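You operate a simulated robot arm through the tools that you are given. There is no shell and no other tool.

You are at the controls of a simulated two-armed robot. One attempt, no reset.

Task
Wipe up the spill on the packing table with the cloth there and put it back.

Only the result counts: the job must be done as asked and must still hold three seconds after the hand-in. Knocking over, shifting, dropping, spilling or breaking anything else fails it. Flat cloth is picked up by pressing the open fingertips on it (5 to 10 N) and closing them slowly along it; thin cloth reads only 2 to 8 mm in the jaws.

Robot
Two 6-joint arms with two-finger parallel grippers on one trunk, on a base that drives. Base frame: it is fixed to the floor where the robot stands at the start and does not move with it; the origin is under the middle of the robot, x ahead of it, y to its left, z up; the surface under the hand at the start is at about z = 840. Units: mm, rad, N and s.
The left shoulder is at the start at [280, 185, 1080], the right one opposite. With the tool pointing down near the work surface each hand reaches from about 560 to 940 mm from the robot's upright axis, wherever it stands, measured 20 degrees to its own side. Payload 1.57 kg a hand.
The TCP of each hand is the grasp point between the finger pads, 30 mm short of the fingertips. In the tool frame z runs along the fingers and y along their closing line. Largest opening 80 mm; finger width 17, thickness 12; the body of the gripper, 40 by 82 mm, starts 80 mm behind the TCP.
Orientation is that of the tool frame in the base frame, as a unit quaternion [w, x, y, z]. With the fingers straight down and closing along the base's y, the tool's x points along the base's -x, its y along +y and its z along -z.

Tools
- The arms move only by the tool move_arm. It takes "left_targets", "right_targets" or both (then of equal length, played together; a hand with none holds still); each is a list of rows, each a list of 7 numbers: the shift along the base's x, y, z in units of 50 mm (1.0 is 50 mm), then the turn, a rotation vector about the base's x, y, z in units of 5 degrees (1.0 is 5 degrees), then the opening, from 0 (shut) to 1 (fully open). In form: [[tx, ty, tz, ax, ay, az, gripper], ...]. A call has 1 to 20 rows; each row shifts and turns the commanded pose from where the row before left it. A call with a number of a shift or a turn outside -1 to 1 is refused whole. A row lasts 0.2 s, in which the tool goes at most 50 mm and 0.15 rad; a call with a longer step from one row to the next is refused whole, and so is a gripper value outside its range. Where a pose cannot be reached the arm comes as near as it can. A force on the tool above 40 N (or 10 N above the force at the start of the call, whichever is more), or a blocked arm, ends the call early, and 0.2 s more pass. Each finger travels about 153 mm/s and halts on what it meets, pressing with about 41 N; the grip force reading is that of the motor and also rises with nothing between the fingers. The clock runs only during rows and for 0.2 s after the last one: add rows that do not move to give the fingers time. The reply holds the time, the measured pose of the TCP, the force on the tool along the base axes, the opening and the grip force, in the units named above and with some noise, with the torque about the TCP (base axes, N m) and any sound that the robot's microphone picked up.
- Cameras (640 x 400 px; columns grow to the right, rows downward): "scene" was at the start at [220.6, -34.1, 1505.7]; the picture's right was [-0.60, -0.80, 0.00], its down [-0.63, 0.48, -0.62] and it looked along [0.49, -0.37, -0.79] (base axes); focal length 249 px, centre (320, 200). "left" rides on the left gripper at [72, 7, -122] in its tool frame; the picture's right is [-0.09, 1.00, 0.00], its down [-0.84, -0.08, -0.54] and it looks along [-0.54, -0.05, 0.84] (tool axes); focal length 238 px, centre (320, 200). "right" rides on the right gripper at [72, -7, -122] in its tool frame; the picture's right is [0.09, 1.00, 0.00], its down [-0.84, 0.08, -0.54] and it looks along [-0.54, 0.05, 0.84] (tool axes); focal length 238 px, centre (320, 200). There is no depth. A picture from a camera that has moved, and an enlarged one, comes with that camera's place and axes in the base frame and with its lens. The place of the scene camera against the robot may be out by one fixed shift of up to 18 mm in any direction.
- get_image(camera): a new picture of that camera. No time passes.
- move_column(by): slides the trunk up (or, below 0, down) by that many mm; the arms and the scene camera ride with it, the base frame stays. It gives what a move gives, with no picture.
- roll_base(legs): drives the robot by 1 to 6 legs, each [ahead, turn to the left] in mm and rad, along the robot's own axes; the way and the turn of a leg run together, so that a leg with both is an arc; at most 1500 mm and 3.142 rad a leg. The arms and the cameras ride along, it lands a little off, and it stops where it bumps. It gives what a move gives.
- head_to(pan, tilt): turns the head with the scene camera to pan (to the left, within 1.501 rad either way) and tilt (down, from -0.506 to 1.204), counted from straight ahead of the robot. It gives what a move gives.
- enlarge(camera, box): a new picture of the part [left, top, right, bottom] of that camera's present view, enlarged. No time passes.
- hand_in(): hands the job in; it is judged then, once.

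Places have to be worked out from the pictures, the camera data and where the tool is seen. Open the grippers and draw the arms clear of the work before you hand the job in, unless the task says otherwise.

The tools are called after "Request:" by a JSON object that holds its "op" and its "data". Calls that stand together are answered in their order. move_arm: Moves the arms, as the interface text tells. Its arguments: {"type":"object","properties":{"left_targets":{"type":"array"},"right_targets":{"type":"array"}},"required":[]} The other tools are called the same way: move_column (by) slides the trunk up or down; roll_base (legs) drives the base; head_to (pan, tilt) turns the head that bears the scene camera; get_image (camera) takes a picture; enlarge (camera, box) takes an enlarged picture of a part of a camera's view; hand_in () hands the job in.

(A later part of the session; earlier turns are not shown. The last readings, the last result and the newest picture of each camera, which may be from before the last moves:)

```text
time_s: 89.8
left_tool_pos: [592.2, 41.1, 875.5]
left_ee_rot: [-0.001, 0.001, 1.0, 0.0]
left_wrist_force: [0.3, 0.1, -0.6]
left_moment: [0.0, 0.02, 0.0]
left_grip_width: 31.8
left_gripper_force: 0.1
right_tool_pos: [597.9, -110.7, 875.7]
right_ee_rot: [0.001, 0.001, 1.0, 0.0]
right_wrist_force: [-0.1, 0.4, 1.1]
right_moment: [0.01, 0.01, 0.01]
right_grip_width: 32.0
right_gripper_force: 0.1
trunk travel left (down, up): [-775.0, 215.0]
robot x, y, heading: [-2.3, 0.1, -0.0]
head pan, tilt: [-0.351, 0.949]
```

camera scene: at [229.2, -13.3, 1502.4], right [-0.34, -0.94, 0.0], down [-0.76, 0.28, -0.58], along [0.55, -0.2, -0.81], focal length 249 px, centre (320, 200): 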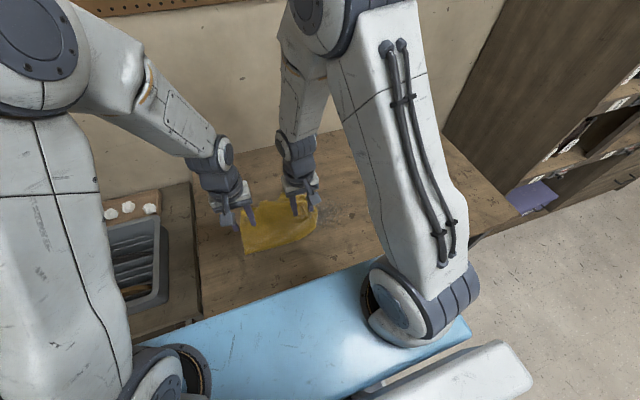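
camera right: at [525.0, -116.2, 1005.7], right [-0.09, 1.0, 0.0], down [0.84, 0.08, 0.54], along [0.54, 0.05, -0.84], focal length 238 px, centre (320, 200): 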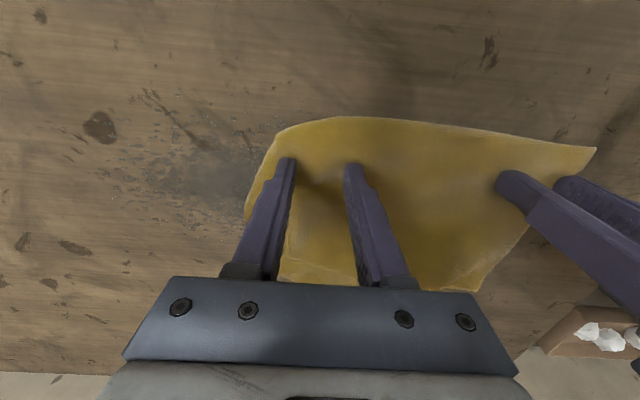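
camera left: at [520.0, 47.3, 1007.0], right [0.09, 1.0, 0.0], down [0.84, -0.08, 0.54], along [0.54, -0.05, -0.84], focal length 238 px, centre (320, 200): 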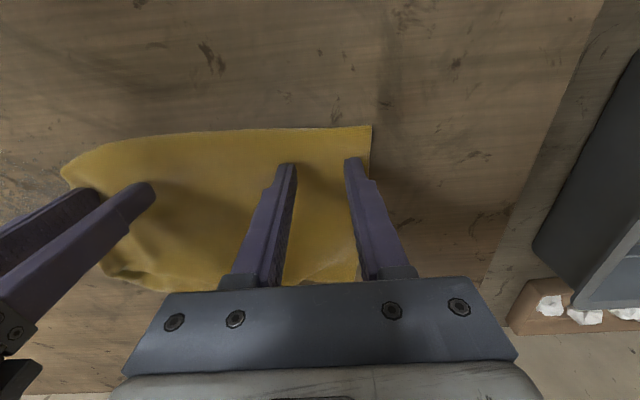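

Not in firm contact yet at z ≈ 875.5. I go down 2.5 mm more in small steps.

Request:
{"op": "move_arm", "data": {"left_targets": [[0, 0, -0.03, 0, 0, 0, 0.4], [0, 0, -0.03, 0, 0, 0, 0.4], [0, 0, 0, 0, 0, 0, 0.4]], "right_targets": [[0, 0, -0.03, 0, 0, 0, 0.4], [0, 0, -0.02, 0, 0, 0, 0.4], [0, 0, 0, 0, 0, 0, 0.4]]}}

```text
time_s: 90.6
left_tool_pos: [590.0, 41.1, 873.8]
left_ee_rot: [0.0, 0.001, 1.0, 0.0]
left_wrist_force: [1.0, 0.1, 0.3]
left_moment: [0.0, 0.02, 0.01]
left_grip_width: 32.0
left_gripper_force: 0.0
right_tool_pos: [596.4, -109.3, 873.4]
right_ee_rot: [0.002, 0.001, 1.0, 0.0]
right_wrist_force: [1.5, -1.4, 21.8]
right_moment: [-0.36, 0.08, 0.05]
right_grip_width: 32.5
right_gripper_force: 0.7
trunk travel left (down, up): [-775.0, 215.0]
robot x, y, heading: [-1.6, 3.9, 0.0]
head pan, tilt: [-0.351, 0.949]
```

The right presses 21.8 N (several layers there), the left is just touching. I raise the right 1.5 mm and lower the left 1.5 mm.

Request:
{"op": "move_arm", "data": {"left_targets": [[0, 0, -0.03, 0, 0, 0, 0.4], [0, 0, 0, 0, 0, 0, 0.4]], "right_targets": [[0, 0, 0.03, 0, 0, 0, 0.4], [0, 0, 0, 0, 0, 0, 0.4]]}}

```text
time_s: 91.2
left_tool_pos: [590.8, 40.2, 871.6]
left_ee_rot: [0.001, 0.001, 1.0, 0.0]
left_wrist_force: [1.3, 1.1, 5.6]
left_moment: [0.1, -0.06, 0.01]
left_grip_width: 32.2
left_gripper_force: 0.1
right_tool_pos: [596.5, -110.6, 874.4]
right_ee_rot: [0.0, 0.001, 1.0, 0.0]
right_wrist_force: [1.9, -0.7, 7.6]
right_moment: [-0.07, 0.0, 0.0]
right_grip_width: 32.4
right_gripper_force: 0.0
trunk travel left (down, up): [-775.0, 215.0]
robot x, y, heading: [1.8, -0.2, 0.003]
head pan, tilt: [-0.351, 0.949]
```

Forces are 5.6 N and 7.6 N, as wanted. I close both slowly.

Request:
{"op": "move_arm", "data": {"left_targets": [[0, 0, -0.004, 0, 0, 0, 0.37], [0, 0, 0, 0, 0, 0, 0.33], [0, 0, 0, 0, 0, 0, 0.29], [0, 0, 0, 0, 0, 0, 0.25], [0, 0, 0, 0, 0, 0, 0.21], [0, 0, 0, 0, 0, 0, 0.17], [0, 0, 0, 0, 0, 0, 0.13], [0, 0, 0, 0, 0, 0, 0.09], [0, 0, 0, 0, 0, 0, 0.05], [0, 0, 0, 0, 0, 0, 0.01], [0, 0, 0, 0, 0, 0, 0], [0, 0, 0, 0, 0, 0, 0]], "right_targets": [[0, 0, 0, 0, 0, 0, 0.37], [0, 0, 0, 0, 0, 0, 0.33], [0, 0, 0, 0, 0, 0, 0.29], [0, 0, 0, 0, 0, 0, 0.25], [0, 0, 0, 0, 0, 0, 0.21], [0, 0, 0, 0, 0, 0, 0.17], [0, 0, 0, 0, 0, 0, 0.13], [0, 0, 0, 0, 0, 0, 0.09], [0, 0, 0, 0, 0, 0, 0.05], [0, 0, 0, 0, 0, 0, 0.01], [0, 0, 0, 0, 0, 0, 0], [0, 0, 0, 0, 0, 0, 0]]}}

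Request:
{"op": "get_image", "data": {"camera": "left"}}

Request:
{"op": "get_image", "data": {"camera": "right"}}

```text
time_s: 93.8
left_tool_pos: [590.0, 42.0, 871.5]
left_ee_rot: [0.0, 0.0, 1.0, 0.0]
left_wrist_force: [1.2, 2.0, 15.0]
left_moment: [0.09, -0.11, 0.01]
left_grip_width: 3.6
left_gripper_force: 24.8
right_tool_pos: [596.0, -109.8, 874.9]
right_ee_rot: [0.001, 0.001, 1.0, 0.0]
right_wrist_force: [0.0, -0.5, 4.5]
right_moment: [-0.01, 0.03, 0.0]
right_grip_width: 0.0
right_gripper_force: 20.8
trunk travel left (down, up): [-775.0, 215.0]
robot x, y, heading: [-1.6, -3.0, -0.002]
head pan, tilt: [-0.351, 0.949]
```

```text
taken
camera left: at [518.2, 47.7, 994.0], right [0.09, 1.0, 0.0], down [0.84, -0.08, 0.54], along [0.54, -0.05, -0.84], focal length 238 px, centre (320, 200)
```

left: 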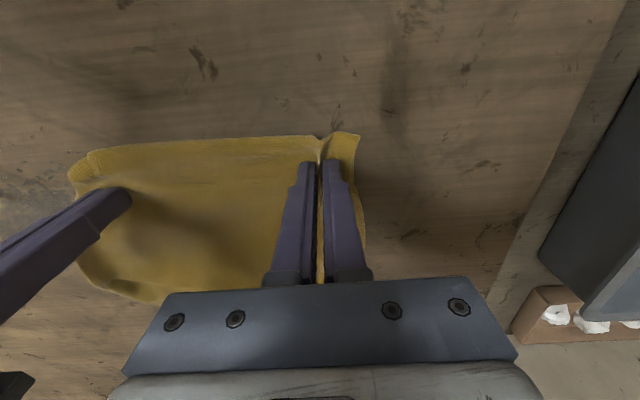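

```text
taken
camera right: at [523.7, -115.0, 996.8], right [-0.09, 1.0, 0.0], down [0.84, 0.08, 0.54], along [0.54, 0.05, -0.84], focal length 238 px, centre (320, 200)
```

right: 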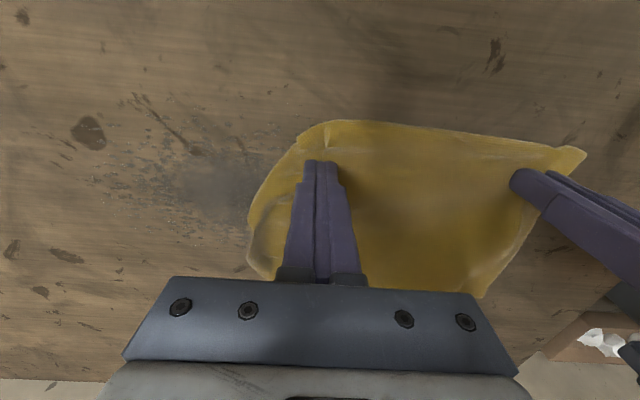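

The left hand holds cloth (3.6 mm), but the right closed empty (0.0). I raise the right slightly, reopen it, and try again with a bit more pressure.

Request:
{"op": "move_arm", "data": {"right_targets": [[0, 0, 0.2, 0, 0, 0, 0], [0, 0, 0.1, 0, 0, 0, 0.2], [0, 0, 0, 0, 0, 0, 0.45], [0, 0, 0, 0, 0, 0, 0.5], [0, 0, -0.2, 0, 0, 0, 0.5], [0, 0, -0.1, 0, 0, 0, 0.5], [0, 0, 0, 0, 0, 0, 0.5]]}}

Request:
{"op": "get_image", "data": {"camera": "right"}}

```text
time_s: 95.4
left_tool_pos: [589.7, 40.8, 871.5]
left_ee_rot: [0.0, 0.0, 1.0, -0.001]
left_wrist_force: [2.3, 2.4, 16.5]
left_moment: [0.12, -0.06, 0.02]
left_grip_width: 3.8
left_gripper_force: 24.4
right_tool_pos: [595.6, -109.7, 874.2]
right_ee_rot: [0.0, 0.001, 1.0, 0.0]
right_wrist_force: [0.2, 1.1, 0.6]
right_moment: [0.03, 0.03, 0.01]
right_grip_width: 40.0
right_gripper_force: 0.1
trunk travel left (down, up): [-775.0, 215.0]
robot x, y, heading: [-2.0, -1.1, -0.001]
head pan, tilt: [-0.351, 0.949]
```

```text
taken
camera right: at [523.0, -114.2, 996.1], right [-0.09, 1.0, 0.0], down [0.84, 0.08, 0.54], along [0.54, 0.05, -0.84], focal length 238 px, centre (320, 200)
```

right: 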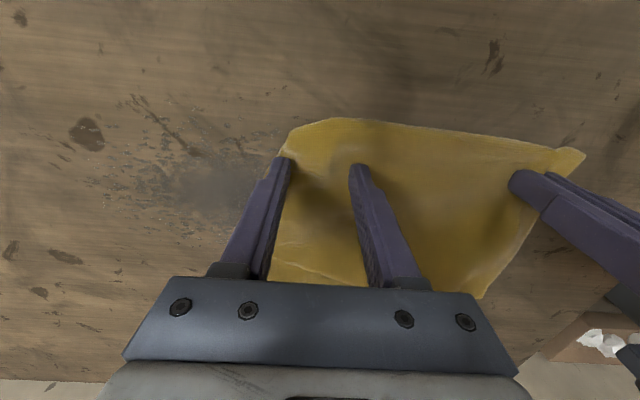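

The right fingertips straddle the cloth, one close to its edge. I shift 8 mm in +y and press 1.5 mm down.

Request:
{"op": "move_arm", "data": {"right_targets": [[0, 0.16, 0, 0, 0, 0, 0.5], [0, 0, -0.03, 0, 0, 0, 0.5], [0, 0, 0, 0, 0, 0, 0.5]]}}

```text
time_s: 96.2
left_tool_pos: [589.6, 40.2, 872.4]
left_ee_rot: [0.0, 0.002, 1.0, -0.001]
left_wrist_force: [2.3, 0.3, 7.0]
left_moment: [0.05, -0.07, 0.01]
left_grip_width: 3.8
left_gripper_force: 24.7
right_tool_pos: [596.0, -101.0, 873.0]
right_ee_rot: [0.0, 0.0, 1.0, 0.0]
right_wrist_force: [-4.2, -1.5, 21.2]
right_moment: [0.48, 0.24, 0.08]
right_grip_width: 39.1
right_gripper_force: 0.1
trunk travel left (down, up): [-775.0, 215.0]
robot x, y, heading: [3.5, 0.2, 0.002]
head pan, tilt: [-0.351, 0.949]
```

Force is 21 N, but the moment says only the +y finger bears it. I shift back 4 mm and ease a little for balance.

Request:
{"op": "move_arm", "data": {"right_targets": [[0, 0, 0.03, 0, 0, 0, 0.5], [0, -0.08, 0, 0, 0, 0, 0.5], [0, 0, -0.02, 0, 0, 0, 0.5], [0, 0, 0, 0, 0, 0, 0.5]]}}

```text
time_s: 97.2
left_tool_pos: [589.8, 40.2, 872.6]
left_ee_rot: [0.0, 0.001, 1.0, 0.001]
left_wrist_force: [1.5, -0.2, 6.2]
left_moment: [0.06, -0.08, -0.02]
left_grip_width: 3.4
left_gripper_force: 23.8
right_tool_pos: [596.2, -106.5, 872.7]
right_ee_rot: [0.002, 0.001, 1.0, 0.001]
right_wrist_force: [0.4, -2.4, 23.4]
right_moment: [0.45, 0.13, 0.03]
right_grip_width: 37.7
right_gripper_force: 0.1
trunk travel left (down, up): [-775.0, 215.0]
robot x, y, heading: [1.5, 1.3, 0.005]
head pan, tilt: [-0.351, 0.949]
```

The load is still on the +y finger, but that finger can push the cloth into a ridge against the other one. I ease 0.5 mm and close slowly.

Request:
{"op": "move_arm", "data": {"right_targets": [[0, -0.06, 0.01, 0, 0, 0, 0.47], [0, 0, 0, 0, 0, 0, 0.43], [0, 0, 0, 0, 0, 0, 0.39], [0, 0, 0, 0, 0, 0, 0.35], [0, 0, 0, 0, 0, 0, 0.31], [0, 0, 0, 0, 0, 0, 0.27], [0, 0, 0, 0, 0, 0, 0.23]]}}

Request:
{"op": "get_image", "data": {"camera": "right"}}

```text
time_s: 98.8
left_tool_pos: [589.1, 41.1, 872.6]
left_ee_rot: [0.001, 0.001, 1.0, 0.001]
left_wrist_force: [0.9, -5.9, 7.9]
left_moment: [-0.05, -0.03, 0.02]
left_grip_width: 3.5
left_gripper_force: 24.8
right_tool_pos: [594.9, -108.2, 872.5]
right_ee_rot: [0.0, 0.001, 1.0, 0.0]
right_wrist_force: [1.3, 1.2, 18.0]
right_moment: [0.29, 0.09, -0.03]
right_grip_width: 18.7
right_gripper_force: 0.6
trunk travel left (down, up): [-775.0, 215.0]
robot x, y, heading: [-1.3, 2.5, -0.001]
head pan, tilt: [-0.351, 0.949]
```

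```text
taken
camera right: at [522.6, -114.2, 995.0], right [-0.09, 1.0, 0.0], down [0.84, 0.08, 0.54], along [0.54, 0.05, -0.84], focal length 238 px, centre (320, 200)
```

right: 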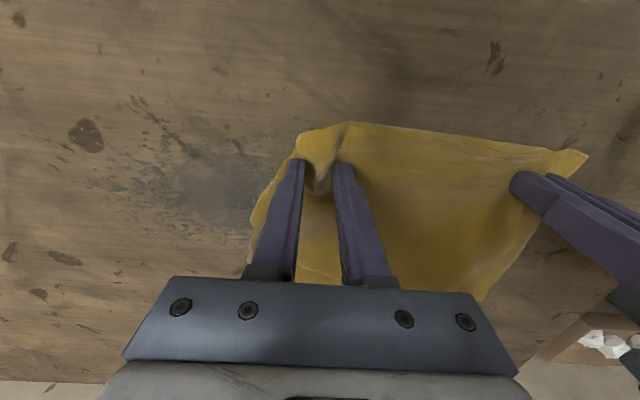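

A ridge is forming between the right fingers now. I finish closing.

Request:
{"op": "move_arm", "data": {"right_targets": [[0, 0, 0, 0, 0, 0, 0.19], [0, 0, 0, 0, 0, 0, 0.15], [0, 0, 0, 0, 0, 0, 0.11], [0, 0, 0, 0, 0, 0, 0.07], [0, 0, 0, 0, 0, 0, 0.03], [0, 0, 0, 0, 0, 0, 0], [0, 0, 0, 0, 0, 0, 0]]}}

Request:
{"op": "get_image", "data": {"camera": "right"}}

```text
time_s: 100.4
left_tool_pos: [590.1, 41.2, 872.7]
left_ee_rot: [0.001, 0.001, 1.0, 0.0]
left_wrist_force: [0.1, -13.1, 6.8]
left_moment: [-0.34, -0.03, 0.01]
left_grip_width: 4.0
left_gripper_force: 24.4
right_tool_pos: [595.5, -108.7, 873.4]
right_ee_rot: [0.0, 0.001, 1.0, 0.0]
right_wrist_force: [-1.2, 13.9, 16.9]
right_moment: [0.52, 0.12, -0.05]
right_grip_width: 4.8
right_gripper_force: 24.9
trunk travel left (down, up): [-775.0, 215.0]
robot x, y, heading: [3.0, 1.7, -0.002]
head pan, tilt: [-0.351, 0.949]
```

```text
taken
camera right: at [522.8, -113.7, 995.0], right [-0.09, 1.0, 0.0], down [0.84, 0.08, 0.54], along [0.54, 0.05, -0.84], focal length 238 px, centre (320, 200)
```

right: 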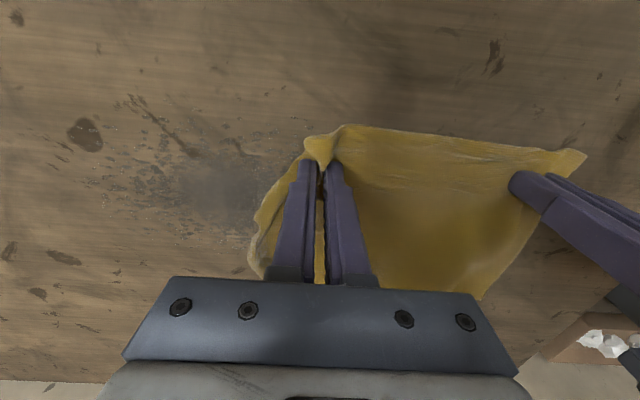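

Both hands now hold (4.0 and 4.8 mm, probably two layers) with the cloth taut between them. I slacken slightly and lift both straight up together.

Request:
{"op": "move_arm", "data": {"left_targets": [[0, -0.04, 0.2, 0, 0, 0, 0], [0, -0.02, 0.5, 0, 0, 0, 0], [0, 0, 0.8, 0, 0, 0, 0], [0, 0, 0.8, 0, 0, 0, 0], [0, 0, 0.8, 0, 0, 0, 0], [0, 0, 0.8, 0, 0, 0, 0], [0, 0, 0.8, 0, 0, 0, 0], [0, 0, 0.6, 0, 0, 0, 0], [0, 0, 0.3, 0, 0, 0, 0], [0, 0, 0, 0, 0, 0, 0], [0, 0, 0, 0, 0, 0, 0]], "right_targets": [[0, 0.04, 0.2, 0, 0, 0, 0], [0, 0.02, 0.5, 0, 0, 0, 0], [0, 0, 0.8, 0, 0, 0, 0], [0, 0, 0.8, 0, 0, 0, 0], [0, 0, 0.8, 0, 0, 0, 0], [0, 0, 0.8, 0, 0, 0, 0], [0, 0, 0.8, 0, 0, 0, 0], [0, 0, 0.6, 0, 0, 0, 0], [0, 0, 0.3, 0, 0, 0, 0], [0, 0, 0, 0, 0, 0, 0], [0, 0, 0, 0, 0, 0, 0]]}}

Request:
{"op": "get_image", "data": {"camera": "scene"}}

Request:
{"op": "get_image", "data": {"camera": "right"}}

Request:
{"op": "get_image", "data": {"camera": "left"}}

```text
time_s: 102.8
left_tool_pos: [591.6, 39.1, 1150.1]
left_ee_rot: [0.0, 0.001, 1.0, 0.0]
left_wrist_force: [-0.9, -1.1, -0.6]
left_moment: [-0.03, 0.0, 0.0]
left_grip_width: 3.4
left_gripper_force: 25.0
right_tool_pos: [592.2, -105.7, 1151.1]
right_ee_rot: [0.001, 0.002, 1.0, 0.0]
right_wrist_force: [0.1, 1.9, -0.2]
right_moment: [0.07, 0.04, -0.02]
right_grip_width: 4.4
right_gripper_force: 24.4
trunk travel left (down, up): [-775.0, 215.0]
robot x, y, heading: [4.0, 2.2, -0.0]
head pan, tilt: [-0.351, 0.949]
```

```text
taken
camera scene: at [229.0, -13.3, 1502.5], right [-0.34, -0.94, 0.0], down [-0.76, 0.28, -0.58], along [0.55, -0.2, -0.81], focal length 249 px, centre (320, 200)
```

scene: 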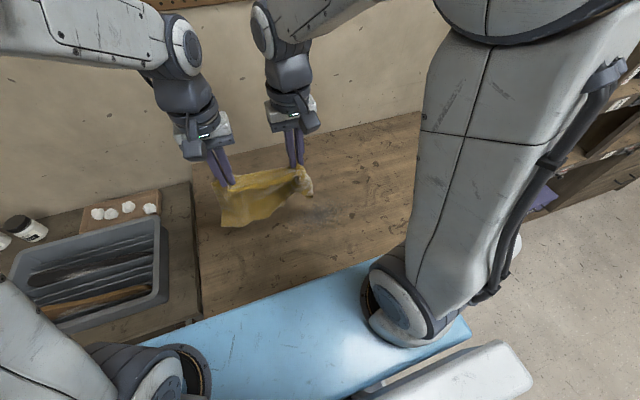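

```text
taken
camera right: at [520.4, -110.6, 1274.5], right [-0.09, 1.0, 0.0], down [0.84, 0.08, 0.54], along [0.54, 0.05, -0.84], focal length 238 px, centre (320, 200)
```

right: 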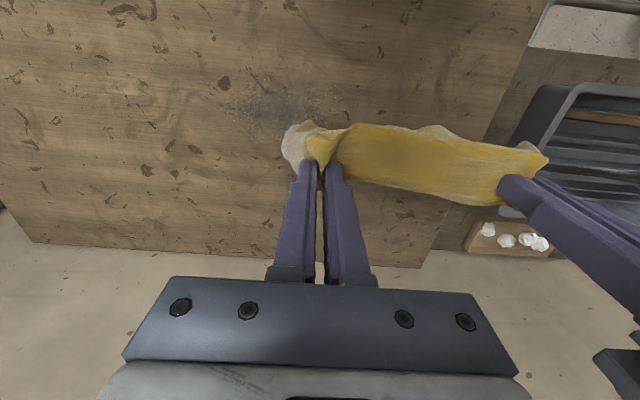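

```text
taken
camera left: at [519.7, 45.2, 1272.4], right [0.09, 1.0, 0.0], down [0.84, -0.08, 0.54], along [0.54, -0.05, -0.84], focal length 238 px, centre (320, 200)
```

left: 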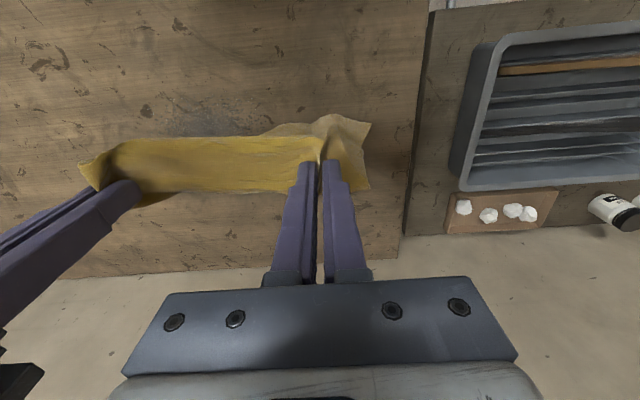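

Both hands hold the cloth up. I'll zoom the scene view to see how it hangs.

Request:
{"op": "enlarge", "data": {"camera": "scene", "box": [170, 120, 370, 245]}}

Request:
{"op": "enlarge", "data": {"camera": "left", "box": [60, 90, 400, 220]}}

Request:
{"op": "enlarge", "data": {"camera": "right", "box": [260, 90, 580, 220]}}

```text
3.20 times, centred on (270, 182) of scene
camera zoom: at [229.0, -13.3, 1502.5], right [-0.34, -0.94, 0.0], down [-0.76, 0.28, -0.58], along [0.55, -0.2, -0.81], focal length 796 px, centre (480, 256)
```

zoom: 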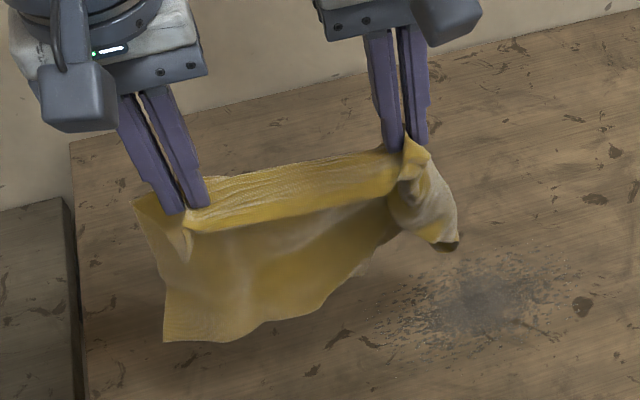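

```text
1.88 times, centred on (230, 155) of left
camera zoom: at [519.7, 45.2, 1272.4], right [0.09, 1.0, 0.0], down [0.84, -0.08, 0.54], along [0.54, -0.05, -0.84], focal length 449 px, centre (489, 285)
```

zoom: 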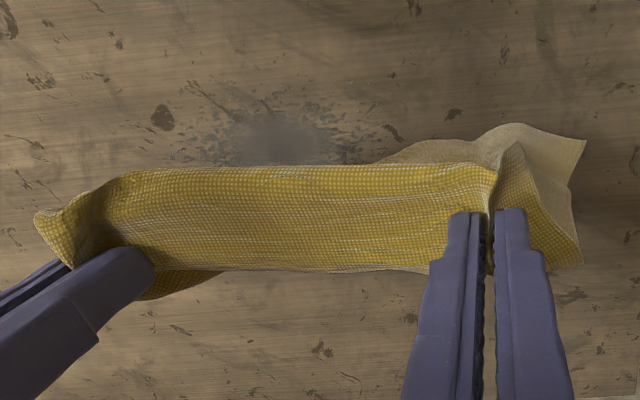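

```text
2.00 times, centred on (420, 155) of right
camera zoom: at [520.4, -110.6, 1274.5], right [-0.09, 1.0, 0.0], down [0.84, 0.08, 0.54], along [0.54, 0.05, -0.84], focal length 477 px, centre (120, 290)
```

zoom: 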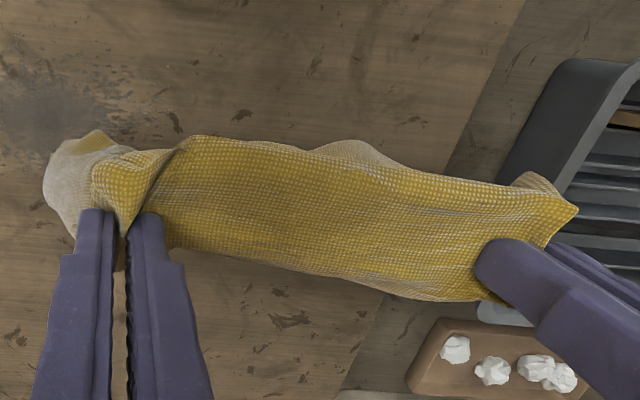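

It reads like a cloth folded in two and held along the fold, with both halves hanging. I'll lay it with the fold toward me at x ≈ 685 and the halves trailing away, and later flip the top half back over. First both hands go out to x ≈ 830 and down to z ≈ 1010.

Request:
{"op": "move_arm", "data": {"left_targets": [[0.4, 0, -0.2, 0, 0, 0, 0], [0.7, 0, -0.4, 0, 0, 0, 0], [0.8, 0, -0.5, 0, 0, 0, 0], [0.8, 0, -0.5, 0, 0, 0, 0], [0.8, 0, -0.5, 0, 0, 0, 0], [0.7, 0, -0.4, 0, 0, 0, 0], [0.4, 0, -0.2, 0, 0, 0, 0], [0.1, 0, -0.1, 0, 0, 0, 0], [0, 0, 0, 0, 0, 0, 0], [0, 0, 0, 0, 0, 0, 0]], "right_targets": [[0.4, 0, -0.2, 0, 0, 0, 0], [0.7, 0, -0.4, 0, 0, 0, 0], [0.8, 0, -0.5, 0, 0, 0, 0], [0.8, 0, -0.5, 0, 0, 0, 0], [0.8, 0, -0.5, 0, 0, 0, 0], [0.7, 0, -0.4, 0, 0, 0, 0], [0.4, 0, -0.2, 0, 0, 0, 0], [0.1, 0, -0.1, 0, 0, 0, 0], [0, 0, 0, 0, 0, 0, 0], [0, 0, 0, 0, 0, 0, 0]]}}

Request:
{"op": "get_image", "data": {"camera": "scene"}}

Request:
{"op": "enlarge", "data": {"camera": "scene", "box": [170, 90, 370, 215]}}

```text
time_s: 105.0
left_tool_pos: [824.3, 37.3, 1010.6]
left_ee_rot: [0.0, 0.001, 1.0, 0.0]
left_wrist_force: [-0.3, 1.0, 0.2]
left_moment: [0.01, -0.02, 0.0]
left_grip_width: 3.7
left_gripper_force: 24.3
right_tool_pos: [832.1, -105.9, 1012.6]
right_ee_rot: [0.0, 0.001, 1.0, 0.001]
right_wrist_force: [0.0, 1.0, -0.7]
right_moment: [0.03, -0.02, -0.02]
right_grip_width: 4.2
right_gripper_force: 24.6
trunk travel left (down, up): [-775.0, 215.0]
robot x, y, heading: [-4.3, -0.3, 0.001]
head pan, tilt: [-0.351, 0.949]
```

```text
taken
camera scene: at [229.1, -13.3, 1502.4], right [-0.34, -0.94, 0.0], down [-0.76, 0.28, -0.58], along [0.55, -0.2, -0.81], focal length 249 px, centre (320, 200)
```

scene: 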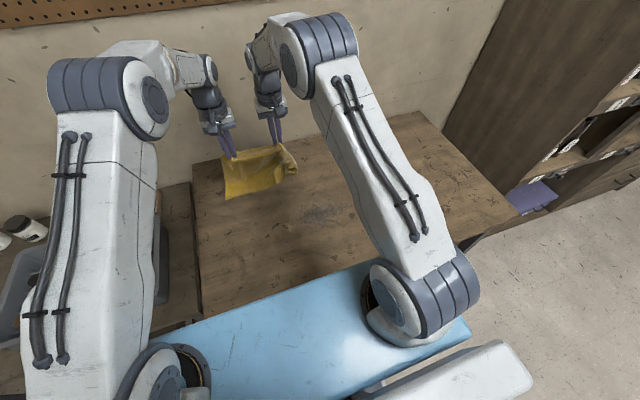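

```text
3.20 times, centred on (270, 152) of scene
camera zoom: at [229.1, -13.3, 1502.4], right [-0.34, -0.94, 0.0], down [-0.76, 0.28, -0.58], along [0.55, -0.2, -0.81], focal length 796 px, centre (480, 352)
```

zoom: 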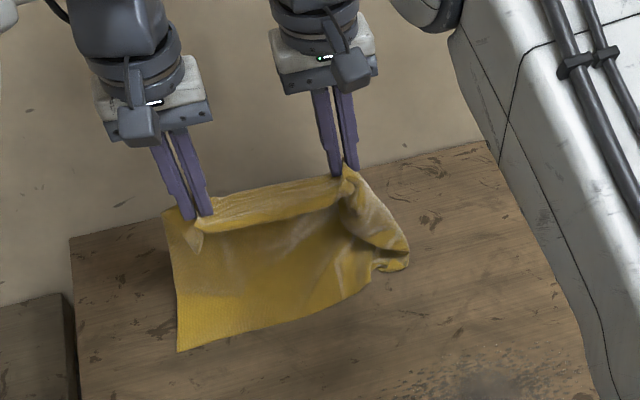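

The front half hangs about 145 mm and has touched down on my side (x ≈ 787). I'll try an "open book" lay: lower a bit moving +x so the front half stays toward me, then come back -x while lowering so the rear half lands on the far side.

Request:
{"op": "move_arm", "data": {"left_targets": [[0.15, 0, -0.2, 0, 0, 0, 0], [0.2, 0, -0.3, 0, 0, 0, 0], [0.2, 0, -0.3, 0, 0, 0, 0], [0.05, 0, -0.3, 0, 0, 0, 0], [0, 0, 0, 0, 0, 0, 0], [0, 0, 0, 0, 0, 0, 0]], "right_targets": [[0.15, 0, -0.2, 0, 0, 0, 0], [0.2, 0, -0.3, 0, 0, 0, 0], [0.2, 0, -0.3, 0, 0, 0, 0], [0.05, 0, -0.3, 0, 0, 0, 0], [0, 0, 0, 0, 0, 0, 0], [0, 0, 0, 0, 0, 0, 0]]}}

Request:
{"op": "enlarge", "data": {"camera": "scene", "box": [170, 90, 370, 215]}}

Request:
{"op": "get_image", "data": {"camera": "right"}}

Request:
{"op": "get_image", "data": {"camera": "left"}}

```text
time_s: 106.4
left_tool_pos: [854.7, 38.9, 954.2]
left_ee_rot: [0.0, 0.001, 1.0, 0.001]
left_wrist_force: [0.5, -3.1, 0.2]
left_moment: [-0.09, 0.02, 0.04]
left_grip_width: 3.5
left_gripper_force: 23.9
right_tool_pos: [860.2, -105.9, 957.7]
right_ee_rot: [0.0, 0.001, 1.0, 0.0]
right_wrist_force: [-0.2, 3.0, 0.0]
right_moment: [0.07, 0.02, -0.01]
right_grip_width: 4.3
right_gripper_force: 25.1
trunk travel left (down, up): [-775.0, 215.0]
robot x, y, heading: [-1.8, -3.1, -0.003]
head pan, tilt: [-0.351, 0.949]
```

```text
3.20 times, centred on (270, 152) of scene
camera zoom: at [229.0, -13.3, 1502.5], right [-0.34, -0.94, 0.0], down [-0.76, 0.28, -0.58], along [0.55, -0.2, -0.81], focal length 796 px, centre (480, 352)
```

zoom: 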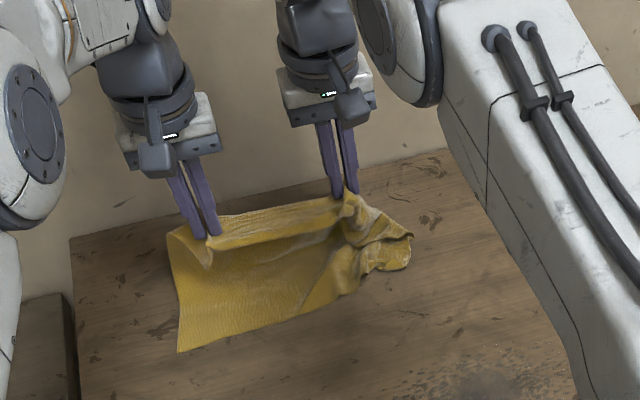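

```text
taken
camera right: at [788.0, -111.5, 1079.9], right [-0.09, 1.0, 0.0], down [0.84, 0.08, 0.54], along [0.54, 0.05, -0.84], focal length 238 px, centre (320, 200)
```

right: 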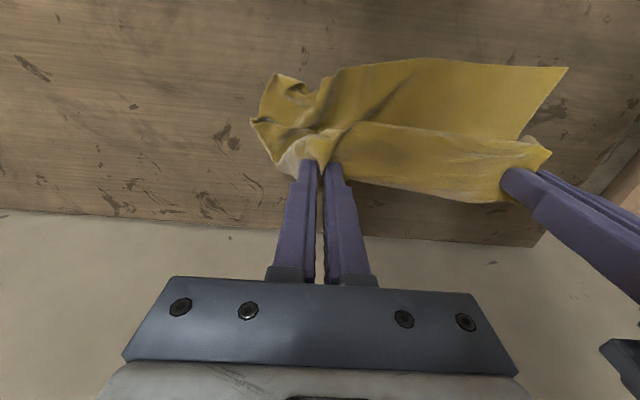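

```text
taken
camera left: at [782.9, 45.0, 1076.5], right [0.09, 1.0, 0.0], down [0.84, -0.08, 0.54], along [0.54, -0.05, -0.84], focal length 238 px, centre (320, 200)
```

left: 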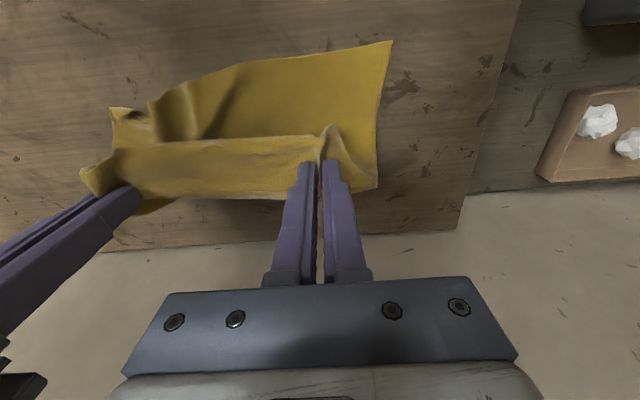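

The left part confirms it: one corner lies toward me at (785, 103) and the other half hangs beyond the hands. I now lower while backing -x so that the far half spreads out on the far side.

Request:
{"op": "move_arm", "data": {"left_targets": [[-0.05, 0, -0.3, 0, 0, 0, 0], [-0.2, 0, -0.3, 0, 0, 0, 0], [-0.25, 0, -0.3, 0, 0, 0, 0], [-0.25, 0, -0.3, 0, 0, 0, 0], [-0.25, 0, -0.25, 0, 0, 0, 0], [0, 0, 0, 0, 0, 0, 0], [0, 0, 0, 0, 0, 0, 0]], "right_targets": [[-0.05, 0, -0.3, 0, 0, 0, 0], [-0.2, 0, -0.3, 0, 0, 0, 0], [-0.25, 0, -0.3, 0, 0, 0, 0], [-0.25, 0, -0.3, 0, 0, 0, 0], [-0.25, 0, -0.25, 0, 0, 0, 0], [0, 0, 0, 0, 0, 0, 0], [0, 0, 0, 0, 0, 0, 0]]}}

Request:
{"op": "enlarge", "data": {"camera": "scene", "box": [170, 90, 370, 215]}}

Request:
{"op": "get_image", "data": {"camera": "left"}}

Request:
{"op": "get_image", "data": {"camera": "right"}}

```text
time_s: 108.0
left_tool_pos: [808.1, 39.0, 883.9]
left_ee_rot: [0.0, 0.0, 1.0, 0.0]
left_wrist_force: [0.4, -5.3, 0.5]
left_moment: [-0.19, 0.0, 0.02]
left_grip_width: 3.6
left_gripper_force: 24.6
right_tool_pos: [812.7, -106.2, 884.8]
right_ee_rot: [-0.001, 0.001, 1.0, 0.0]
right_wrist_force: [-0.2, 5.3, 0.1]
right_moment: [0.16, 0.02, 0.01]
right_grip_width: 4.2
right_gripper_force: 25.8
trunk travel left (down, up): [-775.0, 215.0]
robot x, y, heading: [-2.9, -0.1, -0.0]
head pan, tilt: [-0.351, 0.949]
```

```text
3.20 times, centred on (270, 152) of scene
camera zoom: at [229.0, -13.3, 1502.5], right [-0.34, -0.94, 0.0], down [-0.76, 0.28, -0.58], along [0.55, -0.2, -0.81], focal length 796 px, centre (480, 352)
```

zoom: 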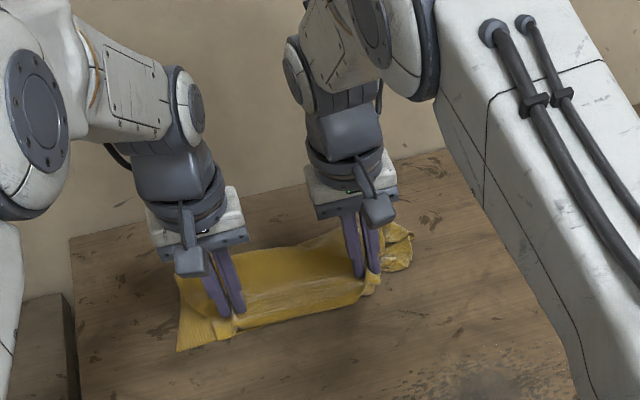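

```text
taken
camera left: at [735.8, 45.7, 1006.5], right [0.09, 1.0, 0.0], down [0.84, -0.08, 0.54], along [0.54, -0.05, -0.84], focal length 238 px, centre (320, 200)
```

left: 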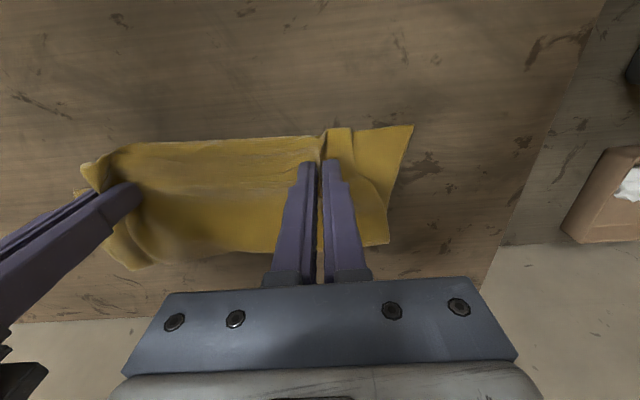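

```text
taken
camera right: at [739.3, -112.2, 1007.1], right [-0.09, 1.0, 0.0], down [0.84, 0.08, 0.54], along [0.54, 0.05, -0.84], focal length 238 px, centre (320, 200)
```

right: 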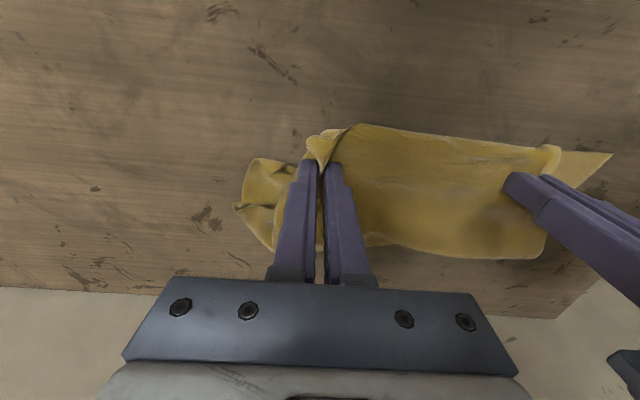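

The near-left corner stays at (787, 105) and the far-left one is at about (897, 95); the near half is bunched beneath the hands and can be pulled out toward me. I release both hands and rise for a look.

Request:
{"op": "move_arm", "data": {"left_targets": [[0, 0, -0.12, 0, 0, 0, 0], [0, 0, 0, 0, 0, 0, 0.15], [0, 0, 0, 0, 0, 0, 0.3], [0, 0, 0.1, 0, 0, 0, 0.4], [0, 0, 0.4, 0, 0, 0, 0.4], [0, 0, 0.8, 0, 0, 0, 0.4], [-0.1, 0.1, 0.8, 0, 0, 0, 0.4], [-0.3, 0.3, 0.8, 0, 0, 0, 0.4], [-0.5, 0.4, 0.5, 0, 0, 0, 0.4], [-0.5, 0.4, 0.2, 0, 0, 0, 0.4], [0, 0, 0, 0, 0, 0, 0.4]], "right_targets": [[0, 0, -0.12, 0, 0, 0, 0], [0, 0, 0, 0, 0, 0, 0.15], [0, 0, 0, 0, 0, 0, 0.3], [0, 0, 0.1, 0, 0, 0, 0.4], [0, 0, 0.4, 0, 0, 0, 0.4], [0, 0, 0.8, 0, 0, 0, 0.4], [-0.1, -0.1, 0.8, 0, 0, 0, 0.4], [-0.3, -0.2, 0.8, 0, 0, 0, 0.4], [-0.5, -0.2, 0.5, 0, 0, 0, 0.4], [-0.5, -0.1, 0.2, 0, 0, 0, 0.4], [0, 0, 0, 0, 0, 0, 0.4]]}}

Request:
{"op": "get_image", "data": {"camera": "left"}}

Request:
{"op": "get_image", "data": {"camera": "right"}}

Request:
{"op": "get_image", "data": {"camera": "scene"}}

```text
time_s: 110.4
left_tool_pos: [737.8, 98.0, 1057.0]
left_ee_rot: [0.0, 0.0, 1.0, 0.0]
left_wrist_force: [0.0, 0.6, -0.5]
left_moment: [0.01, 0.0, 0.03]
left_grip_width: 32.1
left_gripper_force: 0.1
right_tool_pos: [739.8, -139.1, 1059.9]
right_ee_rot: [0.0, 0.001, 1.0, 0.0]
right_wrist_force: [0.5, 0.6, 0.1]
right_moment: [0.02, -0.02, -0.01]
right_grip_width: 31.8
right_gripper_force: 0.0
trunk travel left (down, up): [-775.0, 215.0]
robot x, y, heading: [-1.6, -3.1, 0.001]
head pan, tilt: [-0.351, 0.949]
```

```text
taken
camera left: at [665.6, 104.8, 1179.0], right [0.09, 1.0, 0.0], down [0.84, -0.08, 0.54], along [0.54, -0.05, -0.84], focal length 238 px, centre (320, 200)
```

left: 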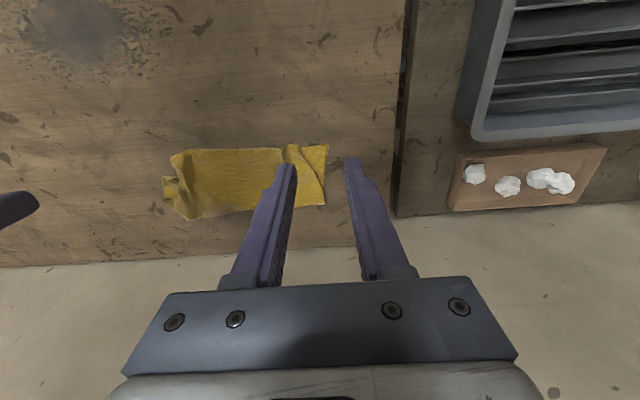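

```text
taken
camera right: at [666.9, -144.4, 1182.4], right [-0.09, 1.0, 0.0], down [0.84, 0.08, 0.54], along [0.54, 0.05, -0.84], focal length 238 px, centre (320, 200)
```

right: 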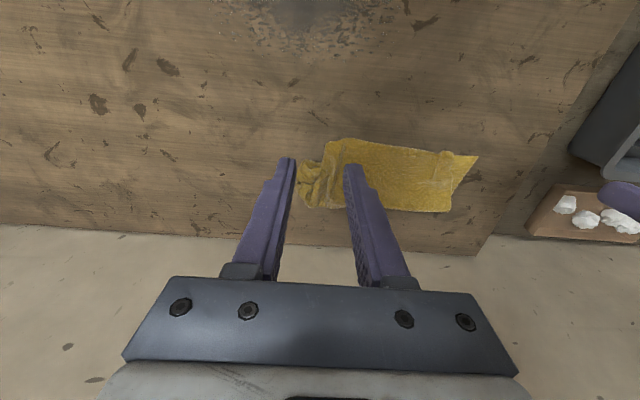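

```text
taken
camera scene: at [228.6, -13.1, 1502.5], right [-0.34, -0.94, 0.0], down [-0.76, 0.28, -0.58], along [0.55, -0.2, -0.81], focal length 249 px, centre (320, 200)
```

scene: 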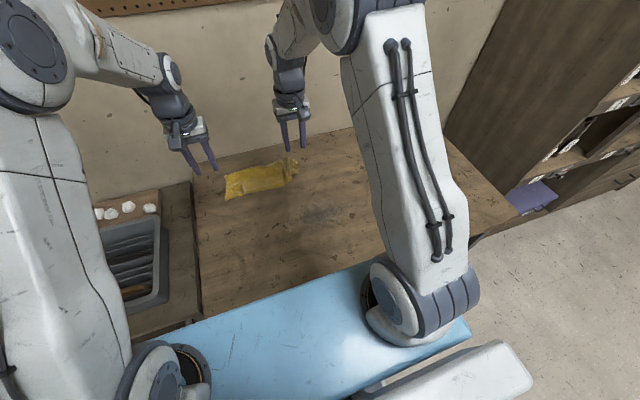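

The cloth now lies as a narrow strip. I'll zoom to find free corners to pull it open.

Request:
{"op": "enlarge", "data": {"camera": "left", "box": [140, 110, 380, 260]}}

Request:
{"op": "enlarge", "data": {"camera": "right", "box": [270, 110, 510, 260]}}

Request:
{"op": "enlarge", "data": {"camera": "scene", "box": [200, 130, 330, 220]}}

```text
2.67 times, centred on (260, 185) of left
camera zoom: at [665.6, 104.8, 1179.0], right [0.09, 1.0, 0.0], down [0.84, -0.08, 0.54], along [0.54, -0.05, -0.84], focal length 636 px, centre (480, 240)
```

zoom: 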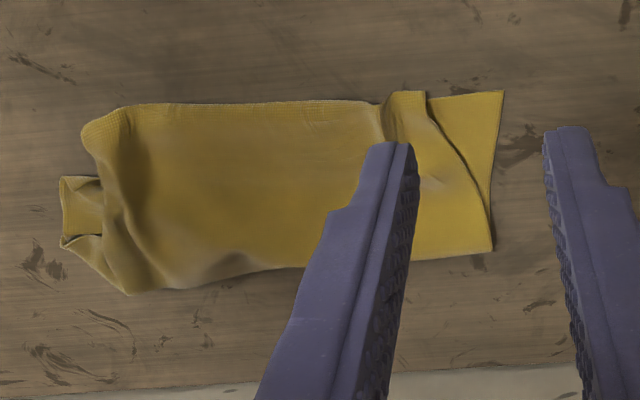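

```text
2.67 times, centred on (390, 185) of right
camera zoom: at [666.9, -144.4, 1182.4], right [-0.09, 1.0, 0.0], down [0.84, 0.08, 0.54], along [0.54, 0.05, -0.84], focal length 636 px, centre (133, 240)
```

zoom: 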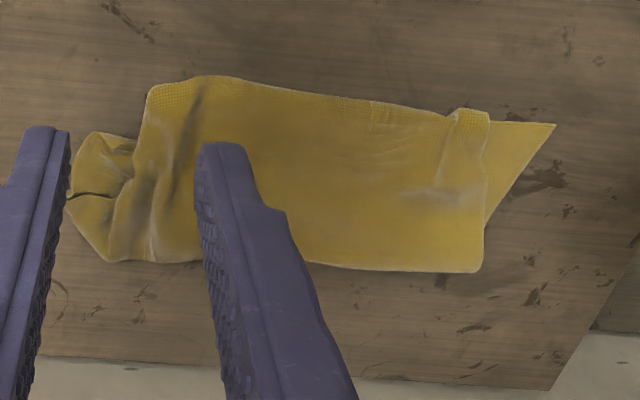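

```text
4.44 times, centred on (265, 175) of scene
camera zoom: at [228.6, -13.1, 1502.5], right [-0.34, -0.94, 0.0], down [-0.76, 0.28, -0.58], along [0.55, -0.2, -0.81], focal length 1106 px, centre (564, 311)
```

zoom: 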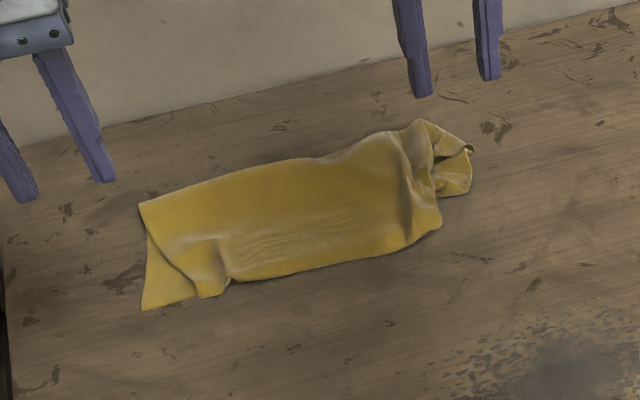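

The stack may be a Z-fold; I need to know whether the far side is a free edge. I'll move the left hand, fully open, so its camera looks at the far-left corner between the fingers, and the right hand similarly for the right end.

Request:
{"op": "move_arm", "data": {"left_targets": [[-0.2, -0.2, -0.3, 0, 0, 0, 0.7], [-0.3, -0.2, -0.6, 0, 0, 0, 1], [-0.2, -0.2, -0.5, 0, 0, 0, 1], [0, 0, 0, 0, 0, 0, 1], [0, 0, 0, 0, 0, 0, 1]], "right_targets": [[-0.2, 0.1, -0.3, 0, 0, 0, 0.7], [-0.3, 0.1, -0.6, 0, 0, 0, 1], [-0.2, 0.1, -0.5, 0, 0, 0, 1], [0, 0, 0, 0, 0, 0, 1], [0, 0, 0, 0, 0, 0, 1]]}}

Request:
{"op": "enlarge", "data": {"camera": "left", "box": [200, 130, 440, 280]}}

Request:
{"op": "enlarge", "data": {"camera": "right", "box": [220, 130, 460, 280]}}

Request:
{"op": "get_image", "data": {"camera": "left"}}

```text
time_s: 111.6
left_tool_pos: [702.4, 70.4, 987.5]
left_ee_rot: [-0.001, 0.0, 1.0, 0.001]
left_wrist_force: [-0.3, 0.2, -0.2]
left_moment: [0.01, 0.01, -0.04]
left_grip_width: 80.0
left_gripper_force: 0.0
right_tool_pos: [704.8, -122.3, 987.2]
right_ee_rot: [0.0, 0.001, 1.0, 0.0]
right_wrist_force: [0.5, 0.1, -0.5]
right_moment: [0.01, 0.03, -0.03]
right_grip_width: 79.8
right_gripper_force: 0.2
trunk travel left (down, up): [-775.0, 215.0]
robot x, y, heading: [-2.5, 1.2, -0.003]
head pan, tilt: [-0.351, 0.949]
```

```text
2.67 times, centred on (320, 205) of left
camera zoom: at [629.5, 76.8, 1109.8], right [0.09, 1.0, 0.0], down [0.84, -0.08, 0.54], along [0.54, -0.05, -0.84], focal length 636 px, centre (320, 187)
```

zoom: 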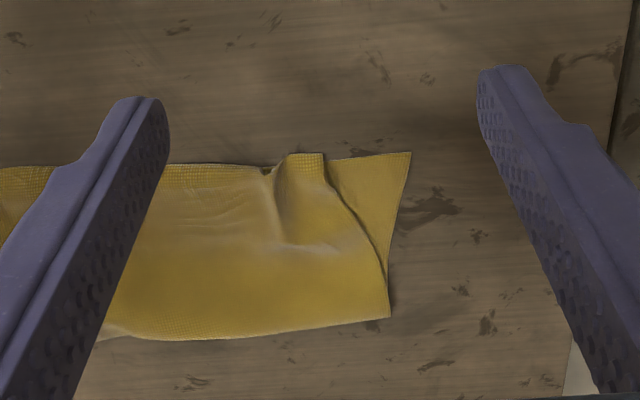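

```text
2.67 times, centred on (340, 205) of right
camera zoom: at [632.5, -126.7, 1110.4], right [-0.09, 1.0, 0.0], down [0.84, 0.08, 0.54], along [0.54, 0.05, -0.84], focal length 636 px, centre (267, 187)
```

zoom: 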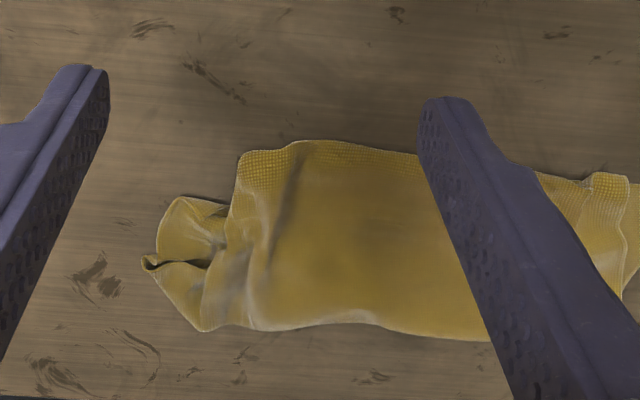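

```text
taken
camera left: at [629.5, 76.8, 1109.8], right [0.09, 1.0, 0.0], down [0.84, -0.08, 0.54], along [0.54, -0.05, -0.84], focal length 238 px, centre (320, 200)
```

left: 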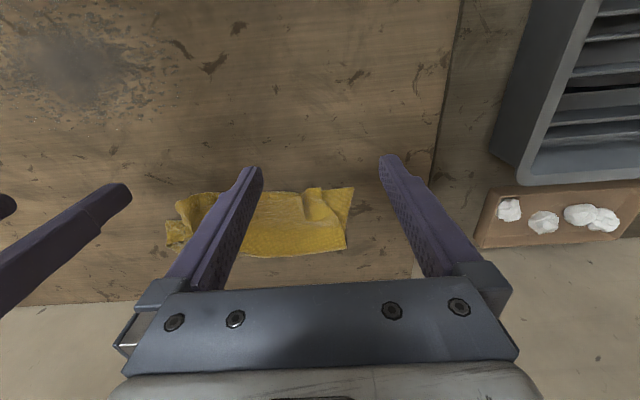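

The far side is a true free edge (x ≈ 895–904) ending in a sharp corner at (894, 93), so the cloth is Z-folded and will open fully if hung from that edge. I move both hands, part-closed, above points just inside that far edge: left (886, 62), right (886, -85).

Request:
{"op": "move_arm", "data": {"left_targets": [[0.4, 0, 0, 0, 0, 0, 0.6], [0.7, -0.03, -0.1, 0, 0, 0, 0.4], [0.7, -0.04, -0.2, 0, 0, 0, 0.4], [0.7, -0.04, -0.3, 0, 0, 0, 0.4], [0.7, -0.04, -0.4, 0, 0, 0, 0.4], [0.45, -0.02, -0.4, 0, 0, 0, 0.4], [0, 0, -0.3, 0, 0, 0, 0.4], [0, 0, 0, 0, 0, 0, 0.4], [0, 0, 0, 0, 0, 0, 0.4]], "right_targets": [[0.4, 0.1, 0, 0, 0, 0, 0.6], [0.7, 0.15, -0.1, 0, 0, 0, 0.4], [0.7, 0.15, -0.2, 0, 0, 0, 0.4], [0.7, 0.15, -0.3, 0, 0, 0, 0.4], [0.7, 0.15, -0.4, 0, 0, 0, 0.4], [0.42, 0.04, -0.4, 0, 0, 0, 0.4], [0, 0, -0.3, 0, 0, 0, 0.4], [0, 0, 0, 0, 0, 0, 0.4], [0, 0, 0, 0, 0, 0, 0.4]]}}

Request:
{"op": "get_image", "data": {"camera": "left"}}

Request:
{"op": "get_image", "data": {"camera": "right"}}

```text
time_s: 113.6
left_tool_pos: [884.9, 60.2, 903.2]
left_ee_rot: [0.0, 0.0, 1.0, 0.0]
left_wrist_force: [-0.5, 0.1, 0.2]
left_moment: [0.0, 0.03, -0.02]
left_grip_width: 32.1
left_gripper_force: 0.0
right_tool_pos: [885.1, -84.4, 907.2]
right_ee_rot: [0.0, 0.001, 1.0, 0.0]
right_wrist_force: [-0.6, -0.2, -0.5]
right_moment: [0.0, -0.01, -0.01]
right_grip_width: 31.7
right_gripper_force: 0.0
trunk travel left (down, up): [-775.0, 215.0]
robot x, y, heading: [1.7, -0.1, 0.005]
head pan, tilt: [-0.351, 0.949]
```

```text
taken
camera left: at [811.5, 67.0, 1025.7], right [0.09, 1.0, 0.0], down [0.84, -0.08, 0.54], along [0.54, -0.05, -0.84], focal length 238 px, centre (320, 200)
```

left: 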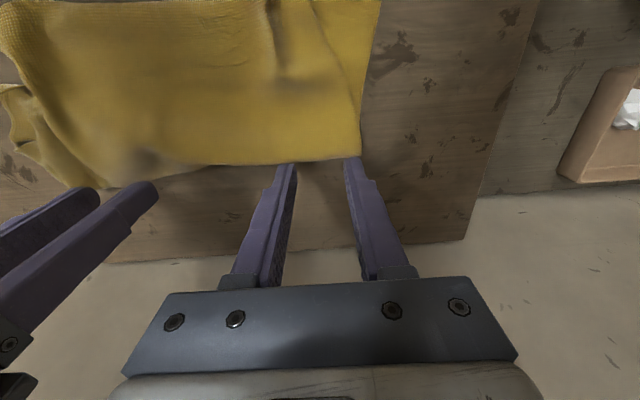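

```text
taken
camera right: at [813.2, -89.2, 1030.5], right [-0.09, 1.0, 0.0], down [0.84, 0.08, 0.54], along [0.54, 0.05, -0.84], focal length 238 px, centre (320, 200)
```

right: 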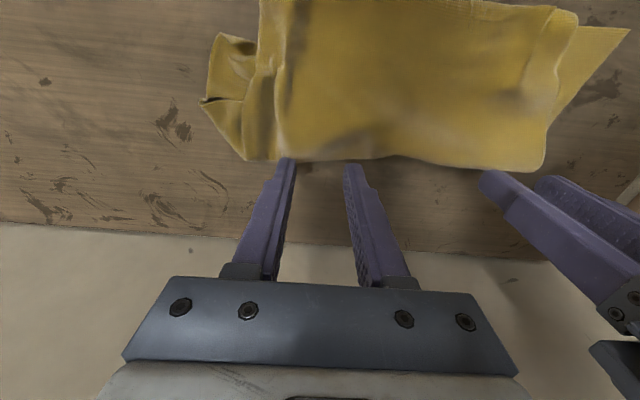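

Both reached. The free edge is at x ≈ 890, so I shift both hands 5 mm toward me and lower to just above contact.

Request:
{"op": "move_arm", "data": {"left_targets": [[-0.1, 0, -0.3, 0, 0, 0, 0.4], [0, 0, -0.24, 0, 0, 0, 0.4], [0, 0, 0, 0, 0, 0, 0.4], [0, 0, 0, 0, 0, 0, 0.4]], "right_targets": [[-0.1, 0, -0.34, 0, 0, 0, 0.4], [0, 0, -0.26, 0, 0, 0, 0.4], [0, 0, 0, 0, 0, 0, 0.4], [0, 0, 0, 0, 0, 0, 0.4]]}}

```text
time_s: 114.6
left_tool_pos: [877.8, 60.2, 875.5]
left_ee_rot: [-0.001, 0.001, 1.0, 0.0]
left_wrist_force: [0.1, -0.7, 0.4]
left_moment: [0.04, -0.02, -0.02]
left_grip_width: 32.0
left_gripper_force: 0.0
right_tool_pos: [881.4, -83.4, 875.9]
right_ee_rot: [-0.001, 0.001, 1.0, 0.0]
right_wrist_force: [-0.3, -0.8, -0.1]
right_moment: [0.02, -0.01, 0.0]
right_grip_width: 32.0
right_gripper_force: 0.1
trunk travel left (down, up): [-775.0, 215.0]
robot x, y, heading: [-2.2, 1.0, 0.001]
head pan, tilt: [-0.351, 0.949]
```

No contact yet at 875.5. I go down 3.5 mm in small steps and read.

Request:
{"op": "move_arm", "data": {"left_targets": [[0, 0, -0.03, 0, 0, 0, 0.4], [0, 0, -0.03, 0, 0, 0, 0.4], [0, 0, -0.015, 0, 0, 0, 0.4], [0, 0, 0, 0, 0, 0, 0.4]], "right_targets": [[0, 0, -0.03, 0, 0, 0, 0.4], [0, 0, -0.03, 0, 0, 0, 0.4], [0, 0, -0.01, 0, 0, 0, 0.4], [0, 0, 0, 0, 0, 0, 0.4]]}}

```text
time_s: 115.6
left_tool_pos: [878.1, 61.7, 872.2]
left_ee_rot: [-0.001, 0.001, 1.0, 0.0]
left_wrist_force: [0.6, 0.4, 1.3]
left_moment: [-0.01, -0.02, 0.02]
left_grip_width: 31.6
left_gripper_force: 0.1
right_tool_pos: [882.1, -82.9, 872.2]
right_ee_rot: [-0.001, 0.002, 1.0, -0.001]
right_wrist_force: [-0.4, 0.6, 4.4]
right_moment: [-0.04, 0.03, -0.03]
right_grip_width: 32.0
right_gripper_force: 0.0
trunk travel left (down, up): [-775.0, 215.0]
robot x, y, heading: [0.3, 0.0, -0.001]
head pan, tilt: [-0.351, 0.949]
```

Just in contact (1.3 N and 4.4 N). I press a little more and close both slowly.

Request:
{"op": "move_arm", "data": {"left_targets": [[0, 0, -0.02, 0, 0, 0, 0.4], [0, 0, 0, 0, 0, 0, 0.4]], "right_targets": [[0, 0, -0.012, 0, 0, 0, 0.4], [0, 0, 0, 0, 0, 0, 0.4]]}}

```text
time_s: 116.2
left_tool_pos: [877.4, 59.8, 872.7]
left_ee_rot: [0.001, 0.001, 1.0, 0.0]
left_wrist_force: [1.0, -0.7, 3.4]
left_moment: [0.12, -0.02, 0.01]
left_grip_width: 31.3
left_gripper_force: 0.0
right_tool_pos: [882.1, -83.5, 871.6]
right_ee_rot: [0.002, 0.001, 1.0, 0.0]
right_wrist_force: [0.5, 0.8, 9.6]
right_moment: [-0.1, -0.05, 0.01]
right_grip_width: 31.7
right_gripper_force: 0.1
trunk travel left (down, up): [-775.0, 215.0]
robot x, y, heading: [-2.6, 1.1, 0.003]
head pan, tilt: [-0.351, 0.949]
```

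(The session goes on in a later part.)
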